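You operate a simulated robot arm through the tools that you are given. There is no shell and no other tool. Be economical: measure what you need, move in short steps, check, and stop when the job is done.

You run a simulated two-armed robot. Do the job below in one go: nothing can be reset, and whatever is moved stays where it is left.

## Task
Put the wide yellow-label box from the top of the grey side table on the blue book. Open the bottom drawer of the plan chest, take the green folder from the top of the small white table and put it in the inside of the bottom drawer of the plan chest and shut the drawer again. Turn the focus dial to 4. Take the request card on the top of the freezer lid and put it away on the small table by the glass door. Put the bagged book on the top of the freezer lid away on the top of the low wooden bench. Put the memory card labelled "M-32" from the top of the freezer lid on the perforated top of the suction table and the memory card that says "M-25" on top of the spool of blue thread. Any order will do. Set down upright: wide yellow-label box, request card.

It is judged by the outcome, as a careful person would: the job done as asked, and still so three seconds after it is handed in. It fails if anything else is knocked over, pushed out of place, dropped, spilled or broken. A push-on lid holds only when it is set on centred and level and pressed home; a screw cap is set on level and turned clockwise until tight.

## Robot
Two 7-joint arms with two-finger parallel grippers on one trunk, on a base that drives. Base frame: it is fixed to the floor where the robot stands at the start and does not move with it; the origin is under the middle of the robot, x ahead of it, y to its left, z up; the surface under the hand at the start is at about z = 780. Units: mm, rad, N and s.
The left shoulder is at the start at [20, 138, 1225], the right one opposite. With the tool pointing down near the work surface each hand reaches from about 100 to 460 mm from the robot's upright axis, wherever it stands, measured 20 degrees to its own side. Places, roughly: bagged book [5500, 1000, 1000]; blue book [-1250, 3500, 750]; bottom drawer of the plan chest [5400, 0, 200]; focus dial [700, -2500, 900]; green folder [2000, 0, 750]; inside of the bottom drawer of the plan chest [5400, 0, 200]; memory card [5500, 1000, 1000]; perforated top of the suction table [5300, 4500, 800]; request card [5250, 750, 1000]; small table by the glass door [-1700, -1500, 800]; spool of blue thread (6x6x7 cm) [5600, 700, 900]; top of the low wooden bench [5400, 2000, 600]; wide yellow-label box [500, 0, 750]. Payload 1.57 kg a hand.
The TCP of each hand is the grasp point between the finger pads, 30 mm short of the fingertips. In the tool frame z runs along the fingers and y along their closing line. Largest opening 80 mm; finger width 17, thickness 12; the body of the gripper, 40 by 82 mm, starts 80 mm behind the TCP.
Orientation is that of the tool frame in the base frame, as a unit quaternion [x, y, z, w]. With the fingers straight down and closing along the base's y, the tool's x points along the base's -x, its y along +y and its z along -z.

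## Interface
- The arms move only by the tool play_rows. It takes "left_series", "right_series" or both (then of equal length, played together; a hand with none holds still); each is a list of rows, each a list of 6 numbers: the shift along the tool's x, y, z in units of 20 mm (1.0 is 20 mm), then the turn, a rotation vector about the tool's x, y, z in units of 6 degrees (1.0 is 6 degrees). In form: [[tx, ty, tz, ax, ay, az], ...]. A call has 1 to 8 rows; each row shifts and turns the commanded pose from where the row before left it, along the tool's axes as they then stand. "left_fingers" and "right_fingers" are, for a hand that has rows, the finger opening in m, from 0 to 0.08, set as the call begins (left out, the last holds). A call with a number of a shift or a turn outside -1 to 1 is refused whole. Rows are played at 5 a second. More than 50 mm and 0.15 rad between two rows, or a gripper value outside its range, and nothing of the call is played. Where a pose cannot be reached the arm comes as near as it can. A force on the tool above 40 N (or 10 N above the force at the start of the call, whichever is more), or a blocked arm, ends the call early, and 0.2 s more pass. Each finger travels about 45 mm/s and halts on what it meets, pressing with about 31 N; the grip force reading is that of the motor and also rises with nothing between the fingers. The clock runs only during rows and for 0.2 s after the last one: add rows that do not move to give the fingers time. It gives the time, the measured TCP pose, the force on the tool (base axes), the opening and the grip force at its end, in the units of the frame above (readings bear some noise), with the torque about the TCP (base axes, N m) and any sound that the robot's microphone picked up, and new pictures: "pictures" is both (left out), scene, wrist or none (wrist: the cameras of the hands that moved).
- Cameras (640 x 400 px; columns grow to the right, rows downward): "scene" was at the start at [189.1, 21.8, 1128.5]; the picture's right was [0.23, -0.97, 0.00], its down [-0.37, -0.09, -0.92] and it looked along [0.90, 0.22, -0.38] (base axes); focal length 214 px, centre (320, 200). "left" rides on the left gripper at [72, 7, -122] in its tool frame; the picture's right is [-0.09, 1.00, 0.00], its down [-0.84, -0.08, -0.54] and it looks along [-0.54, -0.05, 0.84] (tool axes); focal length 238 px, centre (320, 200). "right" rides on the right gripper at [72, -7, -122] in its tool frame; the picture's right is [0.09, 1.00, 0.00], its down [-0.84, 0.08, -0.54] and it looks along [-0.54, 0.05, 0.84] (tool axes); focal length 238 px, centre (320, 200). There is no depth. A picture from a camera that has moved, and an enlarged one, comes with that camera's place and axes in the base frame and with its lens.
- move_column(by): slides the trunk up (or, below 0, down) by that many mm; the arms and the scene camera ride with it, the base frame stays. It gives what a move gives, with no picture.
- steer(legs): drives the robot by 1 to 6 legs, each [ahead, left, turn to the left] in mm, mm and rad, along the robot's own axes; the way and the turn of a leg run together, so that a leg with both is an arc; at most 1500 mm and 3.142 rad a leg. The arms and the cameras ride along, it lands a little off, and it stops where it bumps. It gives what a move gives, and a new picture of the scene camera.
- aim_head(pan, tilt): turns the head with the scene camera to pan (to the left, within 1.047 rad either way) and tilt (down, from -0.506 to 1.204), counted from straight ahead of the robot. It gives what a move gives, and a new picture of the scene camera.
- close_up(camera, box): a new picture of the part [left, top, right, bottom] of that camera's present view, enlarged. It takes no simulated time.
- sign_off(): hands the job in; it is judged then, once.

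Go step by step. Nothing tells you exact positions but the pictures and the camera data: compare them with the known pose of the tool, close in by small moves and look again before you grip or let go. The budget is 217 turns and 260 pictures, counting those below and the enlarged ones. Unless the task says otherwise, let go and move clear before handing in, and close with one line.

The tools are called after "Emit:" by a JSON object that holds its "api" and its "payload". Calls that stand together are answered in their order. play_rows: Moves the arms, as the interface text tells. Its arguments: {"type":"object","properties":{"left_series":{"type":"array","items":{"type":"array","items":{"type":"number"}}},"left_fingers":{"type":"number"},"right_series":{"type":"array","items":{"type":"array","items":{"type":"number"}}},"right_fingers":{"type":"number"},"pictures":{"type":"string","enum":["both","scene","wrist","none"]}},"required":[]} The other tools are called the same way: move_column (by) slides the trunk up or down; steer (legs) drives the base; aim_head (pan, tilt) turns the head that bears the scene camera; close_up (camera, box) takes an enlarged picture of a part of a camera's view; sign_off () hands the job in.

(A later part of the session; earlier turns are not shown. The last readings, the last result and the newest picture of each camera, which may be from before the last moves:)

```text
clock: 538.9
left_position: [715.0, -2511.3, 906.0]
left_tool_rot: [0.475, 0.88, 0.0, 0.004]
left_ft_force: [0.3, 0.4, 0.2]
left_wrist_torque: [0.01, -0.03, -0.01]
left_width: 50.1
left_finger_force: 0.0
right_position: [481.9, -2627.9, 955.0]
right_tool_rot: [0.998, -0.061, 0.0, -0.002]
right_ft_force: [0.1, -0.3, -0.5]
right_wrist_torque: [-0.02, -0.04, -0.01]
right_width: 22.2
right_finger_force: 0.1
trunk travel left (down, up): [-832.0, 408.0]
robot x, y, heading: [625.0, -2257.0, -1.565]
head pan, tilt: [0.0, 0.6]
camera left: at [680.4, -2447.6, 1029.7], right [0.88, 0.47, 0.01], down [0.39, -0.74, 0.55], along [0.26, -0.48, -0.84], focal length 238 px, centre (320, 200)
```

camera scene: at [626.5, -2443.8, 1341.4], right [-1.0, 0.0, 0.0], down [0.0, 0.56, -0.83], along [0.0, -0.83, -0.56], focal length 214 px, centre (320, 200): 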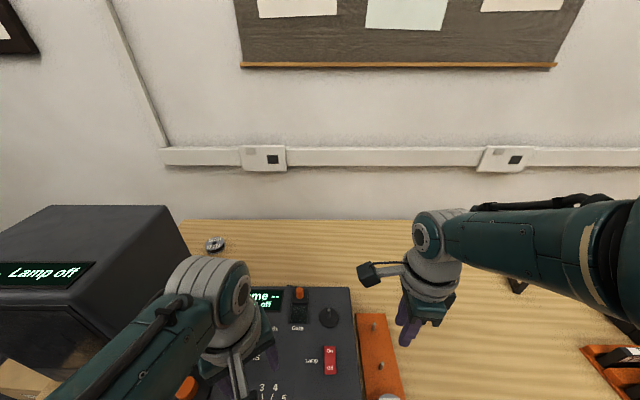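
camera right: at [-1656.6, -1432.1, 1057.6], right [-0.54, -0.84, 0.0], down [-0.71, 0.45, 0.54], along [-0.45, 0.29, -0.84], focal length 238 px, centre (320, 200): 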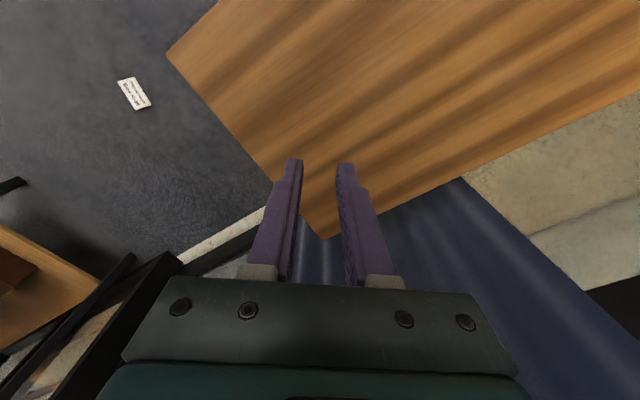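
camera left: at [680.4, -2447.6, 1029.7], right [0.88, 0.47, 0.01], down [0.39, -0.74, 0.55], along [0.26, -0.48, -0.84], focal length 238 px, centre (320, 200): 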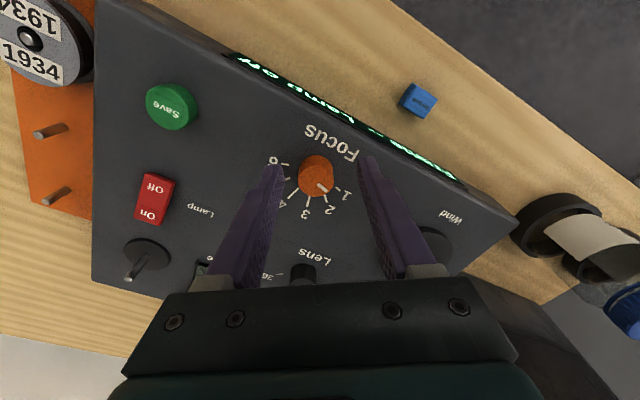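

Emit:
{"api": "play_rows", "payload": {"left_series": [[0, 0, 0.1, 0, 0, 0], [0, 0, 0, 0, 0, 0], [0, 0, 0, 0, 0, 0], [0, 0, 0, 0, 0, 0], [0, 0, 0, 0, 0, 0]], "left_fingers": 0.0, "pictures": "none"}}

Emit:
{"api": "play_rows", "payload": {"left_series": [[0, 0, 0, 0, 0, 1], [0, 0, 0, 0, 0, 1], [0, 0, 0, 0, 0, 1], [0, 0, 0, 0, 0, 1], [0, 0, 0, 0, 0, 1], [0, 0, 0, 0, 0, 1], [0, 0, 0, 0, 0, 1], [0, 0, 0, 0, 0, 1]], "pictures": "wrist"}}

```text
clock: 540.1
left_position: [715.2, -2512.9, 906.9]
left_tool_rot: [0.473, 0.881, 0.0, 0.005]
left_ft_force: [-0.6, 0.3, -0.2]
left_wrist_torque: [-0.01, 0.0, 0.04]
left_width: 0.0
left_finger_force: 21.9
right_position: [481.8, -2627.5, 954.6]
right_tool_rot: [0.998, -0.062, 0.0, -0.002]
right_ft_force: [0.4, -0.6, 0.5]
right_wrist_torque: [-0.02, 0.01, 0.0]
right_width: 21.8
right_finger_force: 0.0
trunk travel left (down, up): [-832.0, 408.0]
robot x, y, heading: [629.1, -2253.9, -1.564]
head pan, tilt: [0.0, 0.6]
```

```text
clock: 541.9
left_position: [705.5, -2509.4, 907.0]
left_tool_rot: [0.792, 0.61, -0.004, -0.002]
left_ft_force: [0.5, 0.0, -0.4]
left_wrist_torque: [-0.01, 0.03, 0.02]
left_width: 0.0
left_finger_force: 21.4
right_position: [481.8, -2628.9, 954.7]
right_tool_rot: [0.998, -0.061, 0.001, -0.001]
right_ft_force: [-0.5, 0.2, -0.2]
right_wrist_torque: [0.0, 0.01, 0.0]
right_width: 22.1
right_finger_force: 0.1
trunk travel left (down, up): [-832.0, 408.0]
robot x, y, heading: [626.6, -2256.4, -1.566]
head pan, tilt: [0.0, 0.6]
camera left: at [732.1, -2442.4, 1029.8], right [0.94, -0.34, -0.01], down [-0.28, -0.79, 0.55], along [-0.19, -0.51, -0.84], focal length 238 px, centre (320, 200)
```

left: 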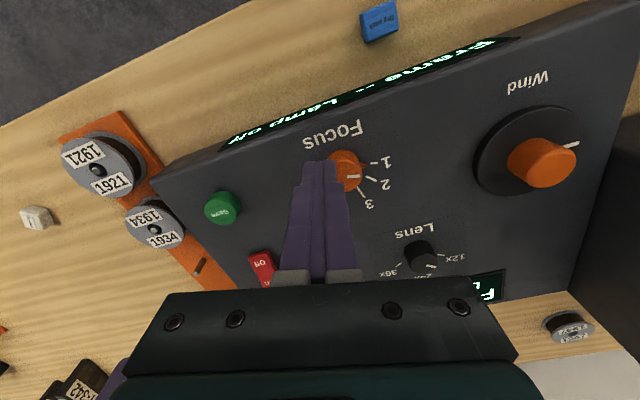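

Emit:
{"api": "play_rows", "payload": {"left_series": [[0, 0, -1, 0, 0, -1], [0, 0, -0.5, 0, 0, -1], [0, 0, 0, 0, 0, -1], [0, 0, 0, 0, 0, -1], [0, 0, 0, 0, 0, -1], [0, 0, 0, 0, 0, -1], [0, 0, 0, 0, 0, -1], [0, 0, 0, 0, 0, -1]], "left_fingers": 0.05, "pictures": "none"}}

Emit:
{"api": "close_up", "payload": {"camera": "left", "box": [220, 80, 420, 220]}}

```text
clock: 543.9
left_position: [751.0, -2507.9, 927.9]
left_tool_rot: [0.475, 0.879, 0.018, 0.035]
left_ft_force: [-0.5, -0.2, -0.3]
left_wrist_torque: [0.03, 0.01, -0.02]
left_width: 49.8
left_finger_force: 0.1
right_position: [481.8, -2627.9, 954.3]
right_tool_rot: [0.998, -0.06, 0.001, -0.003]
right_ft_force: [-0.7, -0.4, 0.4]
right_wrist_torque: [0.02, -0.03, -0.03]
right_width: 22.0
right_finger_force: 0.0
trunk travel left (down, up): [-832.0, 408.0]
robot x, y, heading: [625.9, -2252.8, -1.565]
head pan, tilt: [0.0, 0.6]
stopped in row 8 (left hand): the arm was blocked; the commanded pose is now the measured one
```

```text
2.86 times, centred on (320, 150) of left
camera zoom: at [707.6, -2445.0, 1048.0], right [0.88, 0.47, 0.07], down [0.35, -0.74, 0.57], along [0.32, -0.48, -0.82], focal length 681 px, centre (320, 343)
```

zoom: 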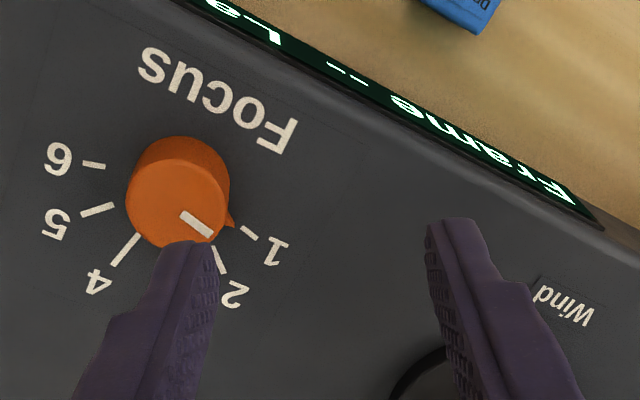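

Emit:
{"api": "move_column", "payload": {"by": 60}}

Emit:
{"api": "steer", "payload": {"legs": [[-110, 0, 0]]}}

Emit:
{"api": "play_rows", "payload": {"right_series": [[0, 0, 0, 0, 0, -1], [0, 0, 0, 0, 0, -1], [0, 0, 0, 0, 0, -1], [0, 0, 0, 0, 0, -1], [0, 0, 0, 0, 0, -1], [0, 0, 0, 0, 0, -1], [0, 0, 0, 0, 0, -1], [0, 0, 0, 0, 0, -1]], "left_series": [[0, 0, -1, -0.5, -0.7, 0], [0, 0, -1, 0, 0, 0], [0, 0, -1, 0, 0, 0], [0, 0, -1, 0, 0, 0], [0, 0, -1, 0, 0, 0], [0, 0, -1, 0, 0, 0], [0, 0, 0, 0, 0, 0], [0, 0, 0, 0, 0, 0]], "pictures": "none"}}

Emit:
{"api": "play_rows", "payload": {"right_series": [[0, 0, 0, 0, 0, -1], [0, 0, 0, 0, 0, -1], [0, 0, 0, 0, 0, -1], [0, 0, 0, 0, 0, -1], [0, 0, 0, 0, 0, -1], [0, 0, -1, 0, 0, -1], [0, 0, -1, 0, 0, -0.7], [0, 0, -1, 0, 0, 0]], "pictures": "none"}}

Emit:
{"api": "play_rows", "payload": {"right_series": [[0, 0, -1, 0, 0, 0], [0, 0, -1, 0, 0, 0], [0, 0, -1, 0, 0, 0], [0, 0, -1, 0, 0, 0], [0, 0, -1, 0, 0, 0], [0, 0, -1, 0, 0, 0], [0, 0, -1, 0, 0, 0]], "pictures": "none"}}

```text
clock: 544.9
left_position: [749.8, -2507.1, 987.8]
left_tool_rot: [0.476, 0.879, 0.018, 0.035]
left_ft_force: [0.1, -0.2, 0.3]
left_wrist_torque: [0.02, 0.02, -0.04]
left_width: 49.8
left_finger_force: 0.1
right_position: [481.9, -2627.4, 1015.1]
right_tool_rot: [0.998, -0.06, 0.001, -0.003]
right_ft_force: [-0.9, 0.1, 0.4]
right_wrist_torque: [0.02, 0.01, 0.03]
right_width: 21.9
right_finger_force: 0.1
trunk travel left (down, up): [-892.0, 348.0]
robot x, y, heading: [629.0, -2254.5, -1.568]
head pan, tilt: [0.0, 0.6]
```

```text
clock: 546.1
left_position: [749.0, -2398.1, 988.3]
left_tool_rot: [0.476, 0.878, 0.019, 0.035]
left_ft_force: [1.2, -0.2, 0.3]
left_wrist_torque: [0.01, -0.02, 0.0]
left_width: 50.0
left_finger_force: 0.1
right_position: [482.1, -2518.6, 1014.2]
right_tool_rot: [0.998, -0.06, 0.0, -0.001]
right_ft_force: [-0.4, 0.3, -0.3]
right_wrist_torque: [0.01, 0.0, -0.03]
right_width: 21.8
right_finger_force: 0.2
trunk travel left (down, up): [-892.0, 348.0]
robot x, y, heading: [625.8, -2144.8, -1.562]
head pan, tilt: [0.0, 0.6]
camera scene: at [626.2, -2333.9, 1401.4], right [-1.0, -0.01, 0.0], down [0.0, 0.56, -0.83], along [0.0, -0.83, -0.56], focal length 214 px, centre (320, 200)
```

scene: 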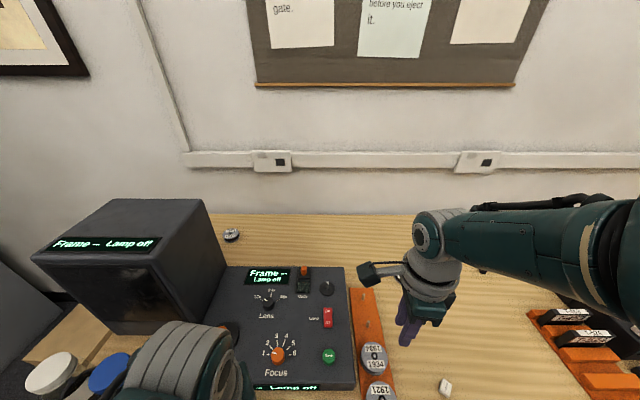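

```text
clock: 547.3
left_position: [797.6, -2400.0, 1078.9]
left_tool_rot: [0.471, 0.868, 0.052, 0.146]
left_ft_force: [-0.2, 0.5, -0.1]
left_wrist_torque: [-0.03, 0.01, 0.05]
left_width: 49.9
left_finger_force: 0.1
right_position: [482.4, -2519.4, 1015.3]
right_tool_rot: [0.981, 0.192, 0.0, -0.002]
right_ft_force: [0.2, -0.3, 0.2]
right_wrist_torque: [-0.03, -0.01, 0.03]
right_width: 22.2
right_finger_force: 0.1
trunk travel left (down, up): [-892.0, 348.0]
robot x, y, heading: [622.8, -2149.1, -1.56]
head pan, tilt: [0.0, 0.6]
stopped in row 6 (left hand): the arm was blocked; the commanded pose is now the measured one
```

```text
clock: 549.1
left_position: [797.9, -2401.2, 1079.6]
left_tool_rot: [0.472, 0.868, 0.053, 0.146]
left_ft_force: [0.1, 1.2, 0.0]
left_wrist_torque: [-0.03, 0.02, -0.02]
left_width: 49.7
left_finger_force: 0.0
right_position: [485.3, -2547.5, 1054.7]
right_tool_rot: [0.856, 0.518, 0.001, -0.003]
right_ft_force: [0.5, 0.2, 0.1]
right_wrist_torque: [0.02, -0.02, 0.02]
right_width: 22.0
right_finger_force: 0.0
right hand out of reach, approached as far as the arm can: row 6, 7, 8
trunk travel left (down, up): [-892.0, 348.0]
robot x, y, heading: [630.1, -2145.1, -1.567]
head pan, tilt: [0.0, 0.6]
```

```text
clock: 550.7
left_position: [797.2, -2400.2, 1078.2]
left_tool_rot: [0.472, 0.868, 0.05, 0.146]
left_ft_force: [0.0, -0.2, -0.4]
left_wrist_torque: [-0.01, -0.01, 0.01]
left_width: 49.8
left_finger_force: 0.1
right_position: [495.4, -2600.3, 1169.7]
right_tool_rot: [0.856, 0.517, 0.002, -0.004]
right_ft_force: [0.9, -0.2, 0.3]
right_wrist_torque: [0.0, -0.02, 0.01]
right_width: 21.9
right_finger_force: 0.1
right hand out of reach, approached as far as the arm can: row 1, 2, 3, 4, 5, 6, 7
trunk travel left (down, up): [-892.0, 348.0]
robot x, y, heading: [622.9, -2144.0, -1.566]
head pan, tilt: [0.0, 0.6]
```

Emit:
{"api": "play_rows", "payload": {"left_series": [[0, 0, 0, 0.73, 0.66, 0], [0, 0, 0, 0.73, 0.66, 0], [0, 0, 0, 0.73, 0.66, 0], [-0.4, -1, 0, 0, 0, 0], [-0.4, -1, 0, 0, 0, 0], [-0.4, -1, 0, 0, 0, 0], [-0.4, -1, 0, 0, 0, 0], [-0.4, -1, 0, 0, 0, 0]], "pictures": "none"}}

Emit:
{"api": "move_column", "payload": {"by": -120}}

Emit:
{"api": "play_rows", "payload": {"left_series": [[0, 0, 0, 0, 0, 0]], "pictures": "wrist"}}

```text
clock: 552.5
left_position: [743.0, -2487.9, 1077.5]
left_tool_rot: [0.474, 0.88, 0.004, 0.006]
left_ft_force: [0.3, 0.4, -0.4]
left_wrist_torque: [0.02, -0.01, 0.0]
left_width: 50.1
left_finger_force: 0.1
right_position: [494.6, -2599.7, 1169.1]
right_tool_rot: [0.856, 0.517, 0.001, -0.003]
right_ft_force: [0.3, 0.4, -0.2]
right_wrist_torque: [-0.02, -0.04, 0.01]
right_width: 22.0
right_finger_force: 0.1
trunk travel left (down, up): [-892.0, 348.0]
robot x, y, heading: [624.6, -2144.3, -1.569]
head pan, tilt: [0.0, 0.6]
```

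```text
clock: 554.0
left_position: [742.2, -2490.0, 958.5]
left_tool_rot: [0.472, 0.881, 0.002, 0.004]
left_ft_force: [-0.4, -1.6, 0.7]
left_wrist_torque: [0.02, -0.03, 0.02]
left_width: 50.2
left_finger_force: 0.1
right_position: [494.7, -2600.9, 1049.6]
right_tool_rot: [0.856, 0.517, 0.002, -0.002]
right_ft_force: [0.3, -0.6, -0.1]
right_wrist_torque: [0.02, 0.01, -0.01]
right_width: 21.8
right_finger_force: 0.1
trunk travel left (down, up): [-772.0, 468.0]
robot x, y, heading: [624.3, -2145.6, -1.567]
head pan, tilt: [0.0, 0.6]
```

```text
clock: 554.4
left_position: [742.6, -2489.3, 958.4]
left_tool_rot: [0.474, 0.881, 0.004, 0.004]
left_ft_force: [-0.1, 0.4, -0.5]
left_wrist_torque: [-0.01, 0.02, 0.03]
left_width: 50.1
left_finger_force: 0.1
right_position: [493.4, -2600.1, 1048.9]
right_tool_rot: [0.856, 0.517, 0.002, -0.004]
right_ft_force: [0.4, 0.1, 0.3]
right_wrist_torque: [0.0, 0.01, -0.01]
right_width: 22.2
right_finger_force: 0.1
trunk travel left (down, up): [-772.0, 468.0]
robot x, y, heading: [626.8, -2149.0, -1.562]
head pan, tilt: [0.0, 0.6]
camera left: at [707.3, -2426.2, 1081.0], right [0.88, 0.47, 0.01], down [0.39, -0.74, 0.55], along [0.27, -0.48, -0.84], focal length 238 px, centre (320, 200)
```

left: 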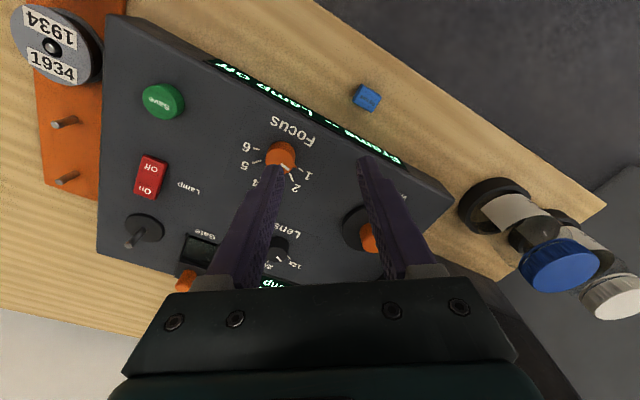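

Emit:
{"api": "play_rows", "payload": {"left_series": [[-0.31, -0.9, 0, 0, 0, 0], [-0.31, -0.9, 0, 0, 0, 0], [0, 0, 1, 0, 0, 0], [0, 0, 1, 0, 0, 0]], "pictures": "wrist"}}

```text
clock: 555.4
left_position: [706.5, -2519.2, 920.3]
left_tool_rot: [0.477, 0.879, -0.002, -0.005]
left_ft_force: [-0.6, -0.1, 0.2]
left_wrist_torque: [-0.03, 0.0, 0.04]
left_width: 50.2
left_finger_force: 0.0
right_position: [495.6, -2600.2, 1048.4]
right_tool_rot: [0.856, 0.516, 0.002, -0.002]
right_ft_force: [0.7, 0.2, 0.2]
right_wrist_torque: [0.01, 0.02, -0.04]
right_width: 22.1
right_finger_force: 0.0
trunk travel left (down, up): [-772.0, 468.0]
robot x, y, heading: [627.5, -2146.1, -1.567]
head pan, tilt: [0.0, 0.6]
camera left: at [674.4, -2455.7, 1044.9], right [0.88, 0.47, -0.01], down [0.4, -0.74, 0.54], along [0.24, -0.48, -0.84], focal length 238 px, centre (320, 200)
```

left: 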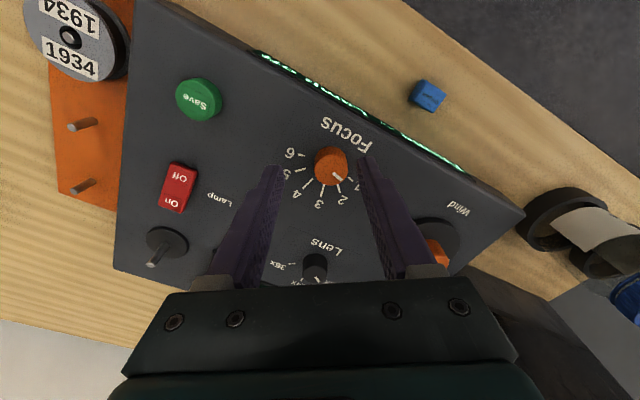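

Emit:
{"api": "play_rows", "payload": {"left_series": [[-0.45, 0.39, 0, 0, 0, 0], [0, 0, 0.8, 0, 0, 0], [0, 0, 0.6, 0, 0, 0], [0, 0, 0.4, 0, 0, 0]], "pictures": "wrist"}}

```text
clock: 556.4
left_position: [723.0, -2506.6, 893.3]
left_tool_rot: [0.477, 0.879, -0.002, -0.005]
left_ft_force: [-1.4, -0.4, 0.5]
left_wrist_torque: [-0.01, 0.03, 0.02]
left_width: 51.2
left_finger_force: 0.9
left hand out of reach, approached as far as the arm can: row 2, 3, 4
right_position: [494.5, -2600.5, 1049.3]
right_tool_rot: [0.857, 0.516, 0.001, -0.003]
right_ft_force: [-0.5, -0.6, -0.3]
right_wrist_torque: [0.03, -0.02, -0.01]
right_width: 21.9
right_finger_force: 0.0
trunk travel left (down, up): [-772.0, 468.0]
robot x, y, heading: [622.3, -2147.1, -1.565]
head pan, tilt: [0.0, 0.6]
camera left: at [691.0, -2443.9, 1018.2], right [0.88, 0.47, -0.01], down [0.4, -0.74, 0.54], along [0.24, -0.48, -0.84], focal length 238 px, centre (320, 200)
```

left: 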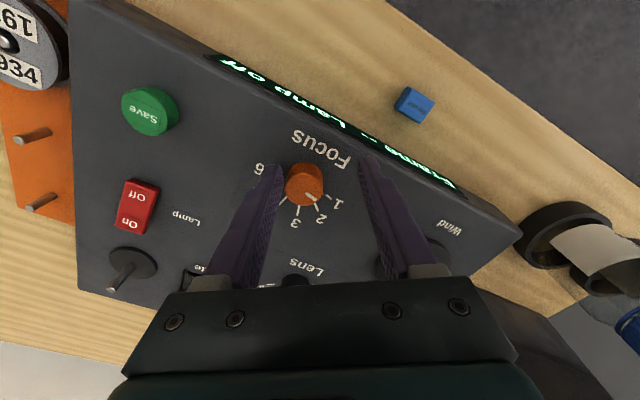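

Emit:
{"api": "play_rows", "payload": {"left_series": [[0, 0, -1, 0, 0, 0], [0, 0, -1, 0, 0, 0], [0, 0, -1, 0, 0, 0], [0, 0, -1, 0, 0, 0]], "pictures": "none"}}

Emit:
{"api": "move_column", "payload": {"by": -60}}

Emit:
{"api": "play_rows", "payload": {"left_series": [[0, 0, 0, 0, 0, 0]], "pictures": "wrist"}}

```text
clock: 557.4
left_position: [726.7, -2507.7, 975.7]
left_tool_rot: [0.475, 0.88, -0.001, -0.003]
left_ft_force: [0.6, -0.7, -0.4]
left_wrist_torque: [0.03, 0.01, 0.02]
left_width: 50.0
left_finger_force: 0.2
right_position: [494.7, -2600.0, 1049.4]
right_tool_rot: [0.856, 0.516, 0.001, -0.003]
right_ft_force: [-0.1, -0.1, 0.0]
right_wrist_torque: [0.0, -0.01, 0.01]
right_width: 22.0
right_finger_force: 0.0
trunk travel left (down, up): [-772.0, 468.0]
robot x, y, heading: [625.0, -2148.2, -1.566]
head pan, tilt: [0.0, 0.6]
```

```text
clock: 558.4
left_position: [726.1, -2508.2, 914.1]
left_tool_rot: [0.477, 0.879, -0.001, -0.004]
left_ft_force: [-0.5, 0.5, 0.4]
left_wrist_torque: [0.02, 0.01, 0.02]
left_width: 50.1
left_finger_force: 0.0
right_position: [493.2, -2600.8, 990.2]
right_tool_rot: [0.856, 0.517, 0.001, -0.003]
right_ft_force: [0.0, 0.7, 0.0]
right_wrist_torque: [-0.04, 0.0, 0.01]
right_width: 21.9
right_finger_force: 0.1
trunk travel left (down, up): [-712.0, 528.0]
robot x, y, heading: [626.1, -2149.8, -1.569]
head pan, tilt: [0.0, 0.6]
```

```text
clock: 558.8
left_position: [727.3, -2507.0, 915.6]
left_tool_rot: [0.476, 0.879, -0.001, -0.003]
left_ft_force: [0.5, 0.5, 0.5]
left_wrist_torque: [0.05, -0.03, 0.0]
left_width: 50.0
left_finger_force: 0.1
right_position: [495.3, -2600.8, 989.6]
right_tool_rot: [0.856, 0.517, 0.002, -0.004]
right_ft_force: [1.0, 0.1, -0.4]
right_wrist_torque: [0.0, -0.01, -0.03]
right_width: 22.1
right_finger_force: 0.1
trunk travel left (down, up): [-712.0, 528.0]
robot x, y, heading: [625.0, -2143.9, -1.565]
head pan, tilt: [0.0, 0.6]
camera left: at [694.6, -2444.5, 1038.5], right [0.88, 0.47, 0.0], down [0.4, -0.74, 0.54], along [0.25, -0.48, -0.84], focal length 238 px, centre (320, 200)
```

left: 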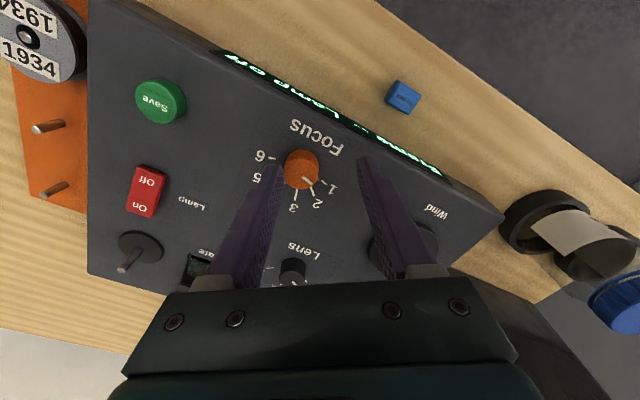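

Emit:
{"api": "play_rows", "payload": {"left_series": [[-0.37, -0.72, 0, 0, 0, 0], [0, 0, 0.6, 0, 0, 0], [0, 0, 0.6, 0, 0, 0], [0, 0, 0.4, 0, 0, 0]], "pictures": "wrist"}}

```text
clock: 559.8
left_position: [716.3, -2520.6, 882.9]
left_tool_rot: [0.476, 0.879, -0.001, -0.005]
left_ft_force: [-0.1, 0.2, 0.4]
left_wrist_torque: [0.0, -0.01, -0.03]
left_width: 50.0
left_finger_force: 0.0
right_position: [494.9, -2601.6, 989.2]
right_tool_rot: [0.856, 0.516, 0.003, -0.003]
right_ft_force: [-0.6, 0.0, 0.1]
right_wrist_torque: [0.03, -0.03, -0.06]
right_width: 21.9
right_finger_force: 0.0
trunk travel left (down, up): [-712.0, 528.0]
robot x, y, heading: [623.2, -2148.3, -1.57]
head pan, tilt: [0.0, 0.6]
camera left: at [684.5, -2458.0, 1007.1], right [0.88, 0.47, -0.01], down [0.4, -0.74, 0.54], along [0.24, -0.48, -0.84], focal length 238 px, centre (320, 200)
```

left: 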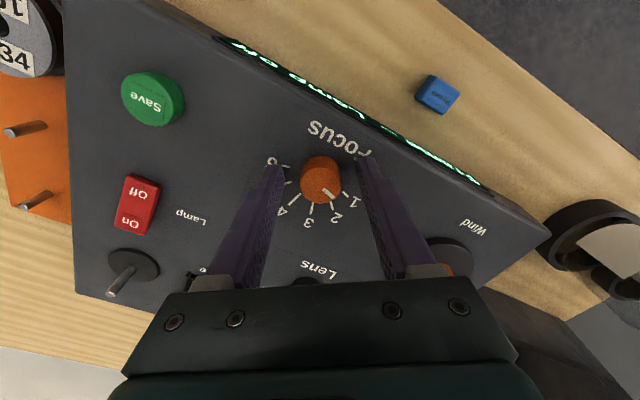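

Emit:
{"api": "play_rows", "payload": {"left_series": [[0, 0, 0.15, 0, 0, 0], [0, 0, 0, 0, 0, 0], [0, 0, 0, 0, 0, 0], [0, 0, 0, 0, 0, 0]], "left_fingers": 0.0, "pictures": "none"}}

```text
clock: 560.8
left_position: [718.5, -2520.6, 882.3]
left_tool_rot: [0.476, 0.879, -0.002, -0.005]
left_ft_force: [-2.2, -0.5, -0.8]
left_wrist_torque: [-0.01, 0.03, -0.03]
left_width: 27.4
left_finger_force: 37.9
right_position: [495.0, -2598.7, 989.2]
right_tool_rot: [0.856, 0.516, 0.002, -0.002]
right_ft_force: [-0.2, 0.4, 0.4]
right_wrist_torque: [0.01, 0.06, -0.03]
right_width: 22.0
right_finger_force: 0.2
trunk travel left (down, up): [-712.0, 528.0]
robot x, y, heading: [628.3, -2145.4, -1.569]
head pan, tilt: [0.0, 0.6]
```

Emit:
{"api": "play_rows", "payload": {"left_series": [[0, 0, 0, 0, 0, 1], [0, 0, 0, 0, 0, 1], [0, 0, 0, 0, 0, 1], [0, 0, 0, 0, 0, 1], [0, 0, 0, 0, 0, 1], [0, 0, 0, 0, 0, 1], [0, 0, 0, 0, 0, 1], [0, 0, 0, 0, 0, 1]], "pictures": "none"}}

Emit:
{"api": "close_up", "payload": {"camera": "left", "box": [220, 110, 420, 250]}}

```text
clock: 562.6
left_position: [720.3, -2520.3, 880.3]
left_tool_rot: [0.794, 0.608, 0.001, -0.003]
left_ft_force: [10.5, 14.1, 30.1]
left_wrist_torque: [0.3, -0.25, 0.01]
left_width: 27.3
left_finger_force: 38.2
right_position: [497.7, -2599.7, 988.8]
right_tool_rot: [0.856, 0.518, 0.004, -0.003]
right_ft_force: [0.3, -0.1, -0.8]
right_wrist_torque: [0.01, -0.01, -0.03]
right_width: 21.9
right_finger_force: 0.1
trunk travel left (down, up): [-712.0, 528.0]
robot x, y, heading: [627.3, -2144.3, -1.567]
head pan, tilt: [0.0, 0.6]
```

```text
2.86 times, centred on (320, 180) of left
camera zoom: at [746.6, -2454.0, 1003.6], right [0.94, -0.35, -0.01], down [-0.29, -0.79, 0.54], along [-0.19, -0.51, -0.84], focal length 681 px, centre (320, 257)
```

zoom: 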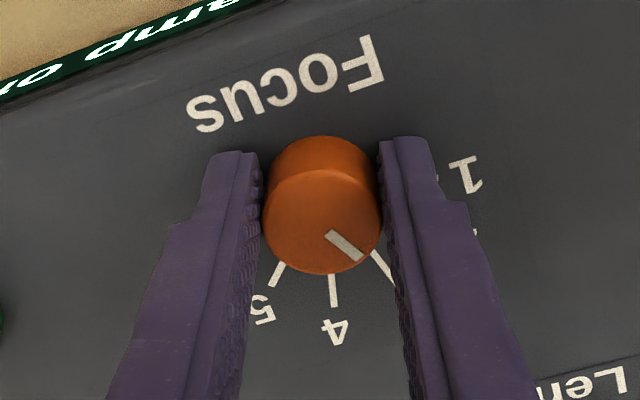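

Emit:
{"api": "play_rows", "payload": {"left_series": [[0, 0, 0, 0, 0, 1], [0, 0, 0, 0, 0, 1], [0, 0, 0, 0, 0, 1], [0, 0, 0, 0, 0, 1], [0, 0, 0, 0, 0, 1], [0, 0, 0, 0, 0, 0.4]], "pictures": "none"}}

Emit:
{"api": "close_up", "payload": {"camera": "left", "box": [220, 110, 420, 250]}}

```text
clock: 564.0
left_position: [722.6, -2522.3, 879.2]
left_tool_rot: [0.932, 0.362, 0.0, 0.0]
left_ft_force: [17.3, 4.0, 13.1]
left_wrist_torque: [0.52, -0.9, 0.06]
left_width: 27.3
left_finger_force: 38.0
right_position: [498.9, -2599.8, 988.9]
right_tool_rot: [0.856, 0.517, 0.004, -0.003]
right_ft_force: [0.3, -0.2, 0.5]
right_wrist_torque: [-0.01, -0.04, 0.02]
right_width: 21.8
right_finger_force: 0.1
trunk travel left (down, up): [-712.0, 528.0]
robot x, y, heading: [627.9, -2151.1, -1.565]
head pan, tilt: [0.0, 0.6]
```

```text
2.86 times, centred on (320, 180) of left
camera zoom: at [780.8, -2479.0, 1003.2], right [0.61, -0.8, 0.0], down [-0.67, -0.51, 0.54], along [-0.43, -0.33, -0.84], focal length 681 px, centre (320, 257)
```

zoom: 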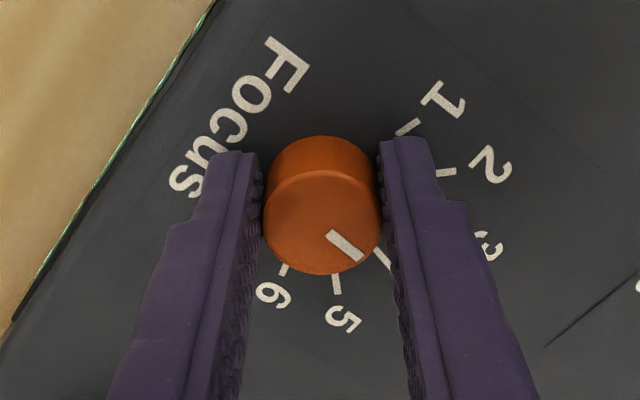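

Emit:
{"api": "play_rows", "payload": {"left_series": [[0, 0, 0, 0, 0, 0], [0, 0, 0, 0, 0, 0], [0, 0, -0.5, 0, 0, 0], [0, 0, -1, 0, 0, 0], [0, 0, -1, 0, 0, 0], [0, 0, -1, 0, 0, 0]], "left_fingers": 0.06, "pictures": "none"}}

Emit:
{"api": "close_up", "payload": {"camera": "left", "box": [240, 70, 400, 190]}}

```text
clock: 565.4
left_position: [716.7, -2522.7, 952.6]
left_tool_rot: [0.932, 0.364, -0.004, -0.002]
left_ft_force: [-0.4, 0.4, 0.3]
left_wrist_torque: [-0.02, 0.02, -0.06]
left_width: 60.1
left_finger_force: 0.0
right_position: [494.0, -2601.1, 988.7]
right_tool_rot: [0.856, 0.517, 0.001, -0.003]
right_ft_force: [-0.1, -0.2, -0.5]
right_wrist_torque: [0.0, -0.01, 0.02]
right_width: 22.0
right_finger_force: 0.0
trunk travel left (down, up): [-712.0, 528.0]
robot x, y, heading: [625.1, -2146.2, -1.563]
head pan, tilt: [0.0, 0.6]
```

```text
3.33 times, centred on (320, 130) of left
camera zoom: at [776.3, -2479.5, 1074.3], right [0.61, -0.79, -0.01], down [-0.66, -0.51, 0.55], along [-0.44, -0.33, -0.84], focal length 794 px, centre (320, 433)
```

zoom: 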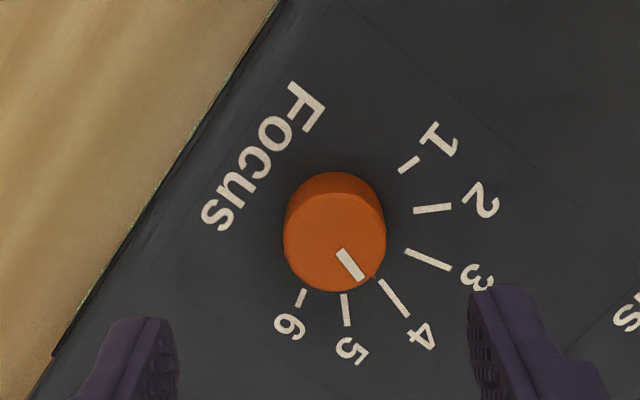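

The dial is now on 4. Next I return for the request card lying on the floor: first I back off, straighten the left hand and drive to it.

Emit:
{"api": "move_column", "payload": {"by": 150}}

Emit:
{"api": "steer", "payload": {"legs": [[-500, 0, 0], [0, 0, -2.124], [1350, 0, 0], [0, 0, 0.277]]}}

Emit:
{"api": "play_rows", "payload": {"left_series": [[0, 0, 0, 0, 0, -1], [0, 0, 0, 0, 0, -1], [0, 0, 0, 0, 0, -1], [0, 0, 0, 0, 0, -1], [0, 0, 0, 0, 0, -1], [0, 0, 0, 0, 0, -1], [0, 0, 0, 0, 0, -1], [0, 0, 0, 0, 0, -1]], "left_fingers": 0.08, "pictures": "none"}}

Emit:
{"api": "aim_head", "payload": {"pan": 0.1, "tilt": 0.7}}

```text
clock: 567.1
left_position: [718.3, -2522.8, 1101.4]
left_tool_rot: [0.932, 0.364, -0.004, -0.002]
left_ft_force: [-0.1, -0.5, 1.1]
left_wrist_torque: [0.01, 0.02, 0.03]
left_width: 59.8
left_finger_force: 0.1
right_position: [493.8, -2599.6, 1140.1]
right_tool_rot: [0.856, 0.516, 0.002, -0.004]
right_ft_force: [0.2, -0.3, 0.0]
right_wrist_torque: [-0.03, 0.03, -0.01]
right_width: 22.1
right_finger_force: 0.1
trunk travel left (down, up): [-862.0, 378.0]
robot x, y, heading: [628.0, -2145.0, -1.568]
head pan, tilt: [0.0, 0.6]
```

```text
clock: 582.4
left_position: [-922.1, -928.1, 1101.1]
left_tool_rot: [0.85, -0.527, 0.0, -0.005]
left_ft_force: [0.3, 0.4, -0.1]
left_wrist_torque: [0.0, -0.02, 0.02]
left_width: 60.1
left_finger_force: 0.0
right_position: [-932.9, -692.1, 1139.1]
right_tool_rot: [0.927, -0.374, 0.004, -0.001]
right_ft_force: [0.5, 0.0, -0.3]
right_wrist_torque: [0.0, 0.0, -0.01]
right_width: 21.8
right_finger_force: 0.1
trunk travel left (down, up): [-862.0, 378.0]
robot x, y, heading: [-535.7, -946.9, 2.868]
head pan, tilt: [0.0, 0.6]
camera scene: at [-716.0, -894.1, 1371.4], right [0.27, 0.96, 0.0], down [0.54, -0.15, -0.83], along [-0.79, 0.23, -0.56], focal length 214 px, centre (320, 200)
```

scene: 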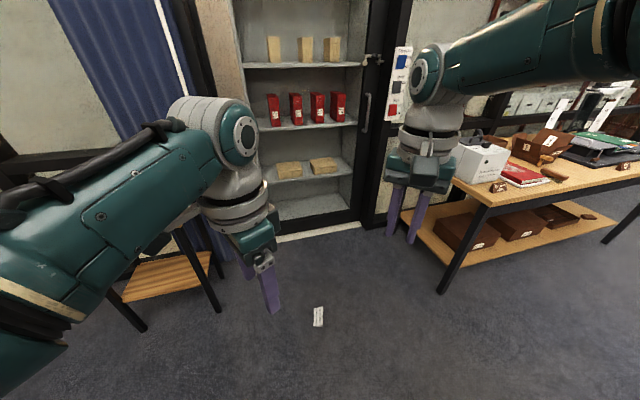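

```text
clock: 584.2
left_position: [-921.1, -928.8, 1101.5]
left_tool_rot: [0.991, -0.134, 0.001, -0.004]
left_ft_force: [0.5, 0.4, 0.4]
left_wrist_torque: [0.02, -0.04, -0.04]
left_width: 79.9
left_finger_force: 0.0
right_position: [-933.2, -693.0, 1139.6]
right_tool_rot: [0.927, -0.375, 0.005, 0.0]
right_ft_force: [0.2, 0.0, 0.5]
right_wrist_torque: [0.0, 0.0, 0.01]
right_width: 22.0
right_finger_force: 0.1
trunk travel left (down, up): [-862.0, 378.0]
robot x, y, heading: [-529.4, -946.6, 2.867]
head pan, tilt: [0.0, 0.6]
```

```text
clock: 584.9
left_position: [-921.7, -928.2, 1102.5]
left_tool_rot: [0.991, -0.136, 0.002, -0.003]
left_ft_force: [0.1, -0.6, -0.4]
left_wrist_torque: [0.03, -0.02, -0.02]
left_width: 80.3
left_finger_force: 0.0
right_position: [-933.0, -693.2, 1139.8]
right_tool_rot: [0.927, -0.375, 0.004, 0.0]
right_ft_force: [-0.3, 0.2, 0.8]
right_wrist_torque: [-0.01, 0.03, 0.02]
right_width: 21.8
right_finger_force: 0.1
trunk travel left (down, up): [-862.0, 378.0]
robot x, y, heading: [-534.5, -942.4, 2.864]
head pan, tilt: [0.099, 0.7]
camera scene: at [-714.6, -903.3, 1362.8], right [0.18, 0.98, 0.0], down [0.63, -0.11, -0.77], along [-0.75, 0.14, -0.64], focal length 214 px, centre (320, 200)
```

scene: 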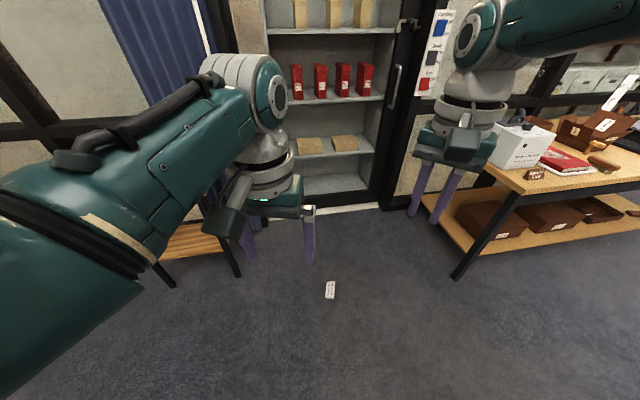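

Emit:
{"api": "play_rows", "payload": {"left_series": [[1, 0.28, 0, 0, 0, 0], [1, 0.28, 0, 0, 0, 0], [1, 0.28, 0, 0, 0, 0], [1, 0.28, 0, 0, 0, 0], [1, 0.28, 0, 0, 0, 0], [1, 0.28, 0, 0, 0, 0], [1, 0.28, 0, 0, 0, 0], [1, 0.28, 0, 0, 0, 0]], "pictures": "none"}}

Emit:
{"api": "steer", "payload": {"legs": [[600, -127, 0.009]]}}

Emit:
{"api": "move_column", "payload": {"by": -400}}

Emit:
{"api": "move_column", "payload": {"by": -350}}

Emit:
{"api": "play_rows", "payload": {"left_series": [[0, 0, 0, 0, 0, 0]], "pictures": "wrist"}}

```text
clock: 586.7
left_position: [-780.5, -1015.5, 1102.8]
left_tool_rot: [0.991, -0.136, 0.001, -0.004]
left_ft_force: [1.4, -0.4, 0.1]
left_wrist_torque: [-0.02, -0.01, 0.01]
left_width: 79.9
left_finger_force: 0.1
right_position: [-934.1, -691.7, 1139.2]
right_tool_rot: [0.927, -0.374, 0.004, 0.0]
right_ft_force: [0.2, -0.8, -0.3]
right_wrist_torque: [0.03, 0.03, -0.03]
right_width: 22.1
right_finger_force: 0.1
trunk travel left (down, up): [-862.0, 378.0]
robot x, y, heading: [-535.6, -945.9, 2.863]
head pan, tilt: [0.099, 0.7]
```

```text
clock: 590.1
left_position: [-1320.6, -738.5, 1102.6]
left_tool_rot: [0.992, -0.127, 0.001, -0.004]
left_ft_force: [-0.7, -0.4, -0.1]
left_wrist_torque: [-0.03, -0.01, 0.04]
left_width: 80.1
left_finger_force: 0.1
right_position: [-1478.4, -418.8, 1138.3]
right_tool_rot: [0.93, -0.366, 0.003, 0.0]
right_ft_force: [-0.2, 0.3, 0.3]
right_wrist_torque: [0.01, 0.01, 0.03]
right_width: 21.9
right_finger_force: 0.1
trunk travel left (down, up): [-862.0, 378.0]
robot x, y, heading: [-1073.5, -664.5, 2.879]
head pan, tilt: [0.099, 0.7]
camera scene: at [-1256.9, -626.6, 1362.8], right [0.16, 0.99, 0.0], down [0.64, -0.1, -0.76], along [-0.76, 0.12, -0.64], focal length 214 px, centre (320, 200)
```

scene: 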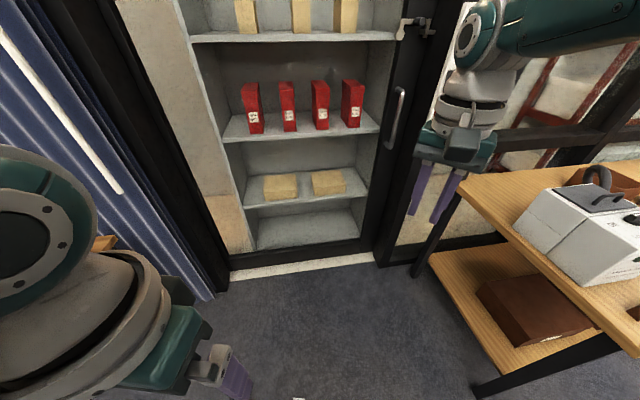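

```text
clock: 593.9
left_position: [-1321.6, -739.6, 701.2]
left_tool_rot: [0.992, -0.127, 0.002, -0.004]
left_ft_force: [-0.1, 1.1, 0.1]
left_wrist_torque: [0.0, -0.02, -0.01]
left_width: 80.3
left_finger_force: 0.1
right_position: [-1479.6, -419.4, 738.8]
right_tool_rot: [0.93, -0.367, 0.004, 0.0]
right_ft_force: [-0.3, -0.2, -0.1]
right_wrist_torque: [-0.02, 0.01, 0.0]
right_width: 22.1
right_finger_force: 0.1
trunk travel left (down, up): [-462.0, 778.0]
robot x, y, heading: [-1080.0, -663.9, 2.883]
head pan, tilt: [0.099, 0.7]
```

```text
clock: 597.4
left_position: [-1321.7, -739.1, 351.8]
left_tool_rot: [0.992, -0.127, 0.002, -0.004]
left_ft_force: [-0.7, -1.1, 0.3]
left_wrist_torque: [0.03, 0.02, -0.02]
left_width: 79.9
left_finger_force: 0.1
right_position: [-1478.9, -419.6, 388.9]
right_tool_rot: [0.93, -0.367, 0.004, -0.001]
right_ft_force: [-0.5, 0.2, 0.7]
right_wrist_torque: [0.0, -0.01, 0.0]
right_width: 22.0
right_finger_force: 0.0
trunk travel left (down, up): [-112.0, 1128.0]
robot x, y, heading: [-1076.2, -667.4, 2.884]
head pan, tilt: [0.099, 0.7]
```

```text
clock: 597.8
left_position: [-1319.6, -740.0, 351.6]
left_tool_rot: [0.992, -0.127, 0.003, -0.004]
left_ft_force: [-0.6, -0.4, 0.7]
left_wrist_torque: [-0.01, -0.02, 0.0]
left_width: 79.8
left_finger_force: 0.0
right_position: [-1480.0, -419.7, 389.8]
right_tool_rot: [0.931, -0.366, 0.004, 0.001]
right_ft_force: [-0.2, 0.7, 0.0]
right_wrist_torque: [-0.01, -0.03, -0.01]
right_width: 22.0
right_finger_force: 0.0
trunk travel left (down, up): [-112.0, 1128.0]
robot x, y, heading: [-1074.6, -667.1, 2.882]
head pan, tilt: [0.099, 0.7]
camera left: at [-1252.8, -765.4, 474.9], right [-0.34, -0.94, -0.01], down [-0.79, 0.28, 0.54], along [-0.51, 0.19, -0.84], focal length 238 px, centre (320, 200)
```

left: 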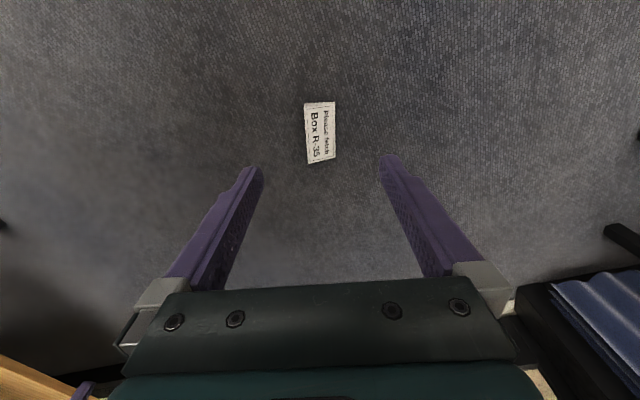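

Emit:
{"api": "steer", "payload": {"legs": [[90, -6, 0]]}}

Emit:
{"api": "move_column", "payload": {"by": -110}}

Emit:
{"api": "play_rows", "payload": {"left_series": [[0.5, 0, 1, 0, 0, 0], [0.5, 0, 1, 0, 0, 0], [0, 0, 1, 0, 0, 0], [0, 0, 1, 0, 0, 0], [0, 0, 1, 0, 0, 0], [0, 0, 1, 0, 0, 0]], "pictures": "wrist"}}

```text
clock: 598.9
left_position: [-1405.0, -710.1, 351.6]
left_tool_rot: [0.992, -0.126, 0.002, -0.004]
left_ft_force: [-0.1, 0.1, -0.8]
left_wrist_torque: [0.01, -0.01, 0.03]
left_width: 79.9
left_finger_force: 0.0
right_position: [-1564.2, -391.1, 387.8]
right_tool_rot: [0.931, -0.366, 0.005, -0.001]
right_ft_force: [-0.2, -0.2, 0.0]
right_wrist_torque: [-0.02, -0.02, 0.0]
right_width: 22.0
right_finger_force: 0.1
trunk travel left (down, up): [-112.0, 1128.0]
robot x, y, heading: [-1164.2, -638.1, 2.882]
head pan, tilt: [0.099, 0.7]
camera scene: at [-1342.3, -597.7, 612.6], right [0.16, 0.99, 0.0], down [0.64, -0.1, -0.76], along [-0.75, 0.12, -0.65], focal length 214 px, centre (320, 200)
```

scene: 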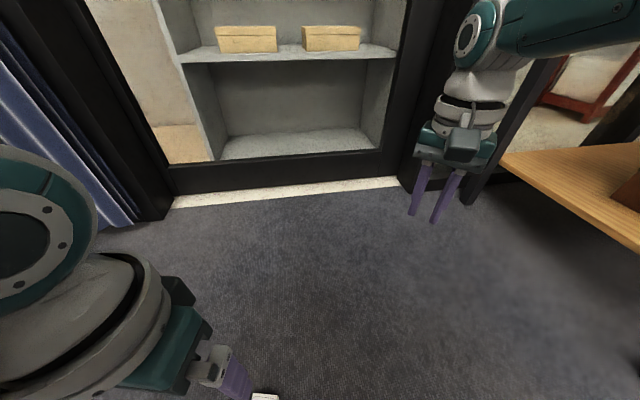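

```text
clock: 600.3
left_position: [-1407.3, -709.2, 240.5]
left_tool_rot: [0.992, -0.127, 0.002, -0.004]
left_ft_force: [0.2, 0.0, 0.2]
left_wrist_torque: [-0.04, 0.0, -0.03]
left_width: 80.0
left_finger_force: 0.1
right_position: [-1565.7, -389.8, 279.4]
right_tool_rot: [0.931, -0.366, 0.004, 0.0]
right_ft_force: [-0.8, -0.3, 0.4]
right_wrist_torque: [-0.04, 0.02, -0.01]
right_width: 22.1
right_finger_force: 0.0
trunk travel left (down, up): [-2.0, 1238.0]
robot x, y, heading: [-1164.5, -634.6, 2.886]
head pan, tilt: [0.099, 0.7]
```

```text
clock: 601.7
left_position: [-1387.3, -715.1, 121.2]
left_tool_rot: [0.992, -0.127, 0.001, -0.005]
left_ft_force: [-0.8, -0.6, 0.3]
left_wrist_torque: [0.02, 0.01, 0.01]
left_width: 79.7
left_finger_force: 0.1
right_position: [-1566.2, -391.1, 279.4]
right_tool_rot: [0.93, -0.366, 0.005, -0.001]
right_ft_force: [-0.5, 0.0, 0.4]
right_wrist_torque: [0.02, -0.01, -0.02]
right_width: 22.1
right_finger_force: 0.2
trunk travel left (down, up): [-2.0, 1238.0]
robot x, y, heading: [-1161.3, -638.6, 2.88]
head pan, tilt: [0.099, 0.7]
camera left: at [-1319.8, -740.3, 244.7], right [-0.34, -0.94, -0.01], down [-0.79, 0.28, 0.54], along [-0.51, 0.19, -0.84], focal length 238 px, centre (320, 200)
```

left: 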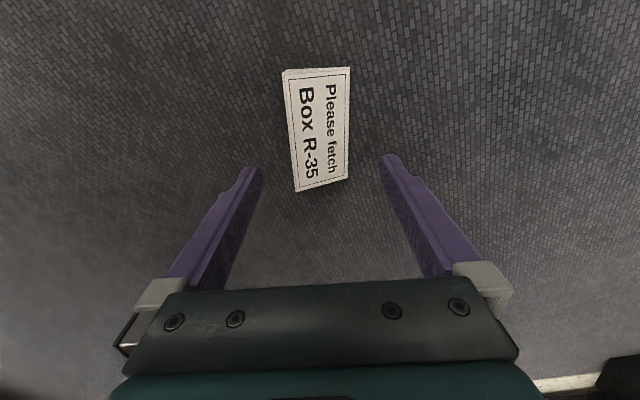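

Emit:
{"api": "play_rows", "payload": {"left_series": [[0, 0, 1, 0, 0, 0], [0, 0, 1, 0, 0, 0], [0, 0, 1, 0, 0, 0], [0, 0, 0.7, 0, 0, 0], [0, 0, 0.4, 0, 0, 0], [0, 0, 0.2, 0, 0, 0]], "pictures": "wrist"}}

```text
clock: 603.1
left_position: [-1388.3, -712.8, 36.9]
left_tool_rot: [0.992, -0.127, 0.002, -0.004]
left_ft_force: [0.2, -0.3, 0.1]
left_wrist_torque: [0.01, 0.0, -0.02]
left_width: 80.1
left_finger_force: 0.0
right_position: [-1566.1, -389.9, 279.8]
right_tool_rot: [0.931, -0.366, 0.004, -0.002]
right_ft_force: [0.4, 0.2, -0.2]
right_wrist_torque: [0.02, 0.0, 0.0]
right_width: 22.0
right_finger_force: 0.0
trunk travel left (down, up): [-2.0, 1238.0]
robot x, y, heading: [-1157.6, -639.6, 2.883]
head pan, tilt: [0.099, 0.7]
camera left: at [-1319.5, -739.3, 159.1], right [-0.34, -0.94, -0.01], down [-0.79, 0.28, 0.54], along [-0.51, 0.19, -0.84], focal length 238 px, centre (320, 200)
```

left: 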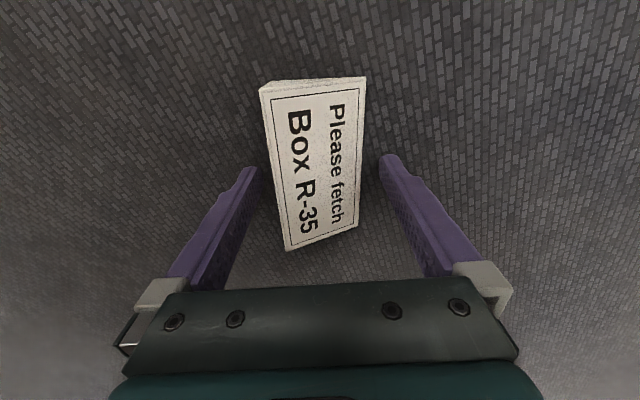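

Emit:
{"api": "play_rows", "payload": {"left_series": [[0, -0.1, 0.15, 0, 0, 0], [0, 0, 0.1, 0, 0, 0]], "pictures": "none"}}

Emit:
{"api": "play_rows", "payload": {"left_series": [[0, 0, 0, 0, 0, 0], [0, 0, 0, 0, 0, 0], [0, 0, 0, 0, 0, 0], [0, 0, 0, 0, 0, 0]], "left_fingers": 0.0, "pictures": "none"}}

Emit:
{"api": "play_rows", "payload": {"left_series": [[0, 0, -0.5, 0, 0, 0], [0, 0, -1, 0, 0, 0], [0, 0, -1, 0, 0, 0], [0, 0, -1, 0, 0, 0]], "pictures": "wrist"}}

```text
clock: 603.7
left_position: [-1385.2, -711.5, 31.0]
left_tool_rot: [0.992, -0.127, 0.002, -0.004]
left_ft_force: [0.5, 0.4, -1.0]
left_wrist_torque: [0.03, 0.0, -0.04]
left_width: 80.0
left_finger_force: 0.1
right_position: [-1565.4, -389.8, 278.8]
right_tool_rot: [0.931, -0.366, 0.005, -0.002]
right_ft_force: [-0.5, 0.9, -0.6]
right_wrist_torque: [0.0, 0.02, 0.01]
right_width: 22.0
right_finger_force: 0.0
trunk travel left (down, up): [-2.0, 1238.0]
robot x, y, heading: [-1159.2, -637.3, 2.879]
head pan, tilt: [0.099, 0.7]
```

```text
clock: 604.7
left_position: [-1386.4, -712.2, 31.7]
left_tool_rot: [0.992, -0.127, 0.001, -0.004]
left_ft_force: [0.7, 0.3, 1.3]
left_wrist_torque: [-0.02, 0.02, -0.01]
left_width: 55.1
left_finger_force: 31.3
right_position: [-1565.9, -389.1, 279.6]
right_tool_rot: [0.931, -0.366, 0.004, -0.001]
right_ft_force: [-0.7, 0.6, -0.5]
right_wrist_torque: [0.0, 0.01, -0.05]
right_width: 22.0
right_finger_force: 0.1
trunk travel left (down, up): [-2.0, 1238.0]
robot x, y, heading: [-1162.4, -638.6, 2.882]
head pan, tilt: [0.099, 0.7]
```

```text
clock: 605.7
left_position: [-1386.5, -711.9, 102.2]
left_tool_rot: [0.992, -0.127, 0.001, -0.004]
left_ft_force: [0.1, -0.2, 0.0]
left_wrist_torque: [-0.01, 0.0, 0.0]
left_width: 54.7
left_finger_force: 31.0
right_position: [-1565.6, -390.1, 278.9]
right_tool_rot: [0.93, -0.366, 0.003, -0.001]
right_ft_force: [1.1, 0.0, 0.2]
right_wrist_torque: [-0.01, -0.03, -0.01]
right_width: 22.0
right_finger_force: 0.0
trunk travel left (down, up): [-2.0, 1238.0]
robot x, y, heading: [-1165.8, -631.3, 2.883]
head pan, tilt: [0.099, 0.7]
camera left: at [-1318.1, -738.2, 225.1], right [-0.34, -0.94, -0.01], down [-0.79, 0.28, 0.54], along [-0.51, 0.19, -0.84], focal length 238 px, centre (320, 200)
```

left: 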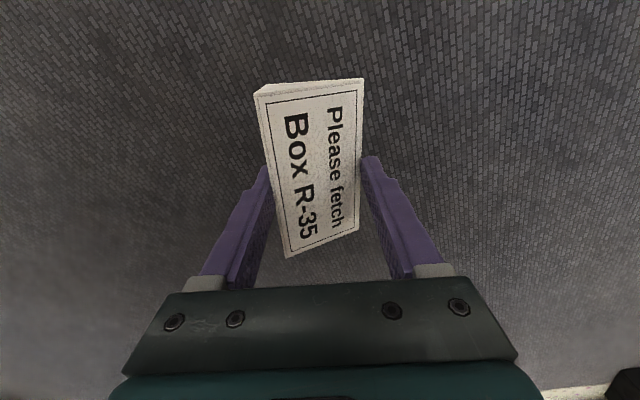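

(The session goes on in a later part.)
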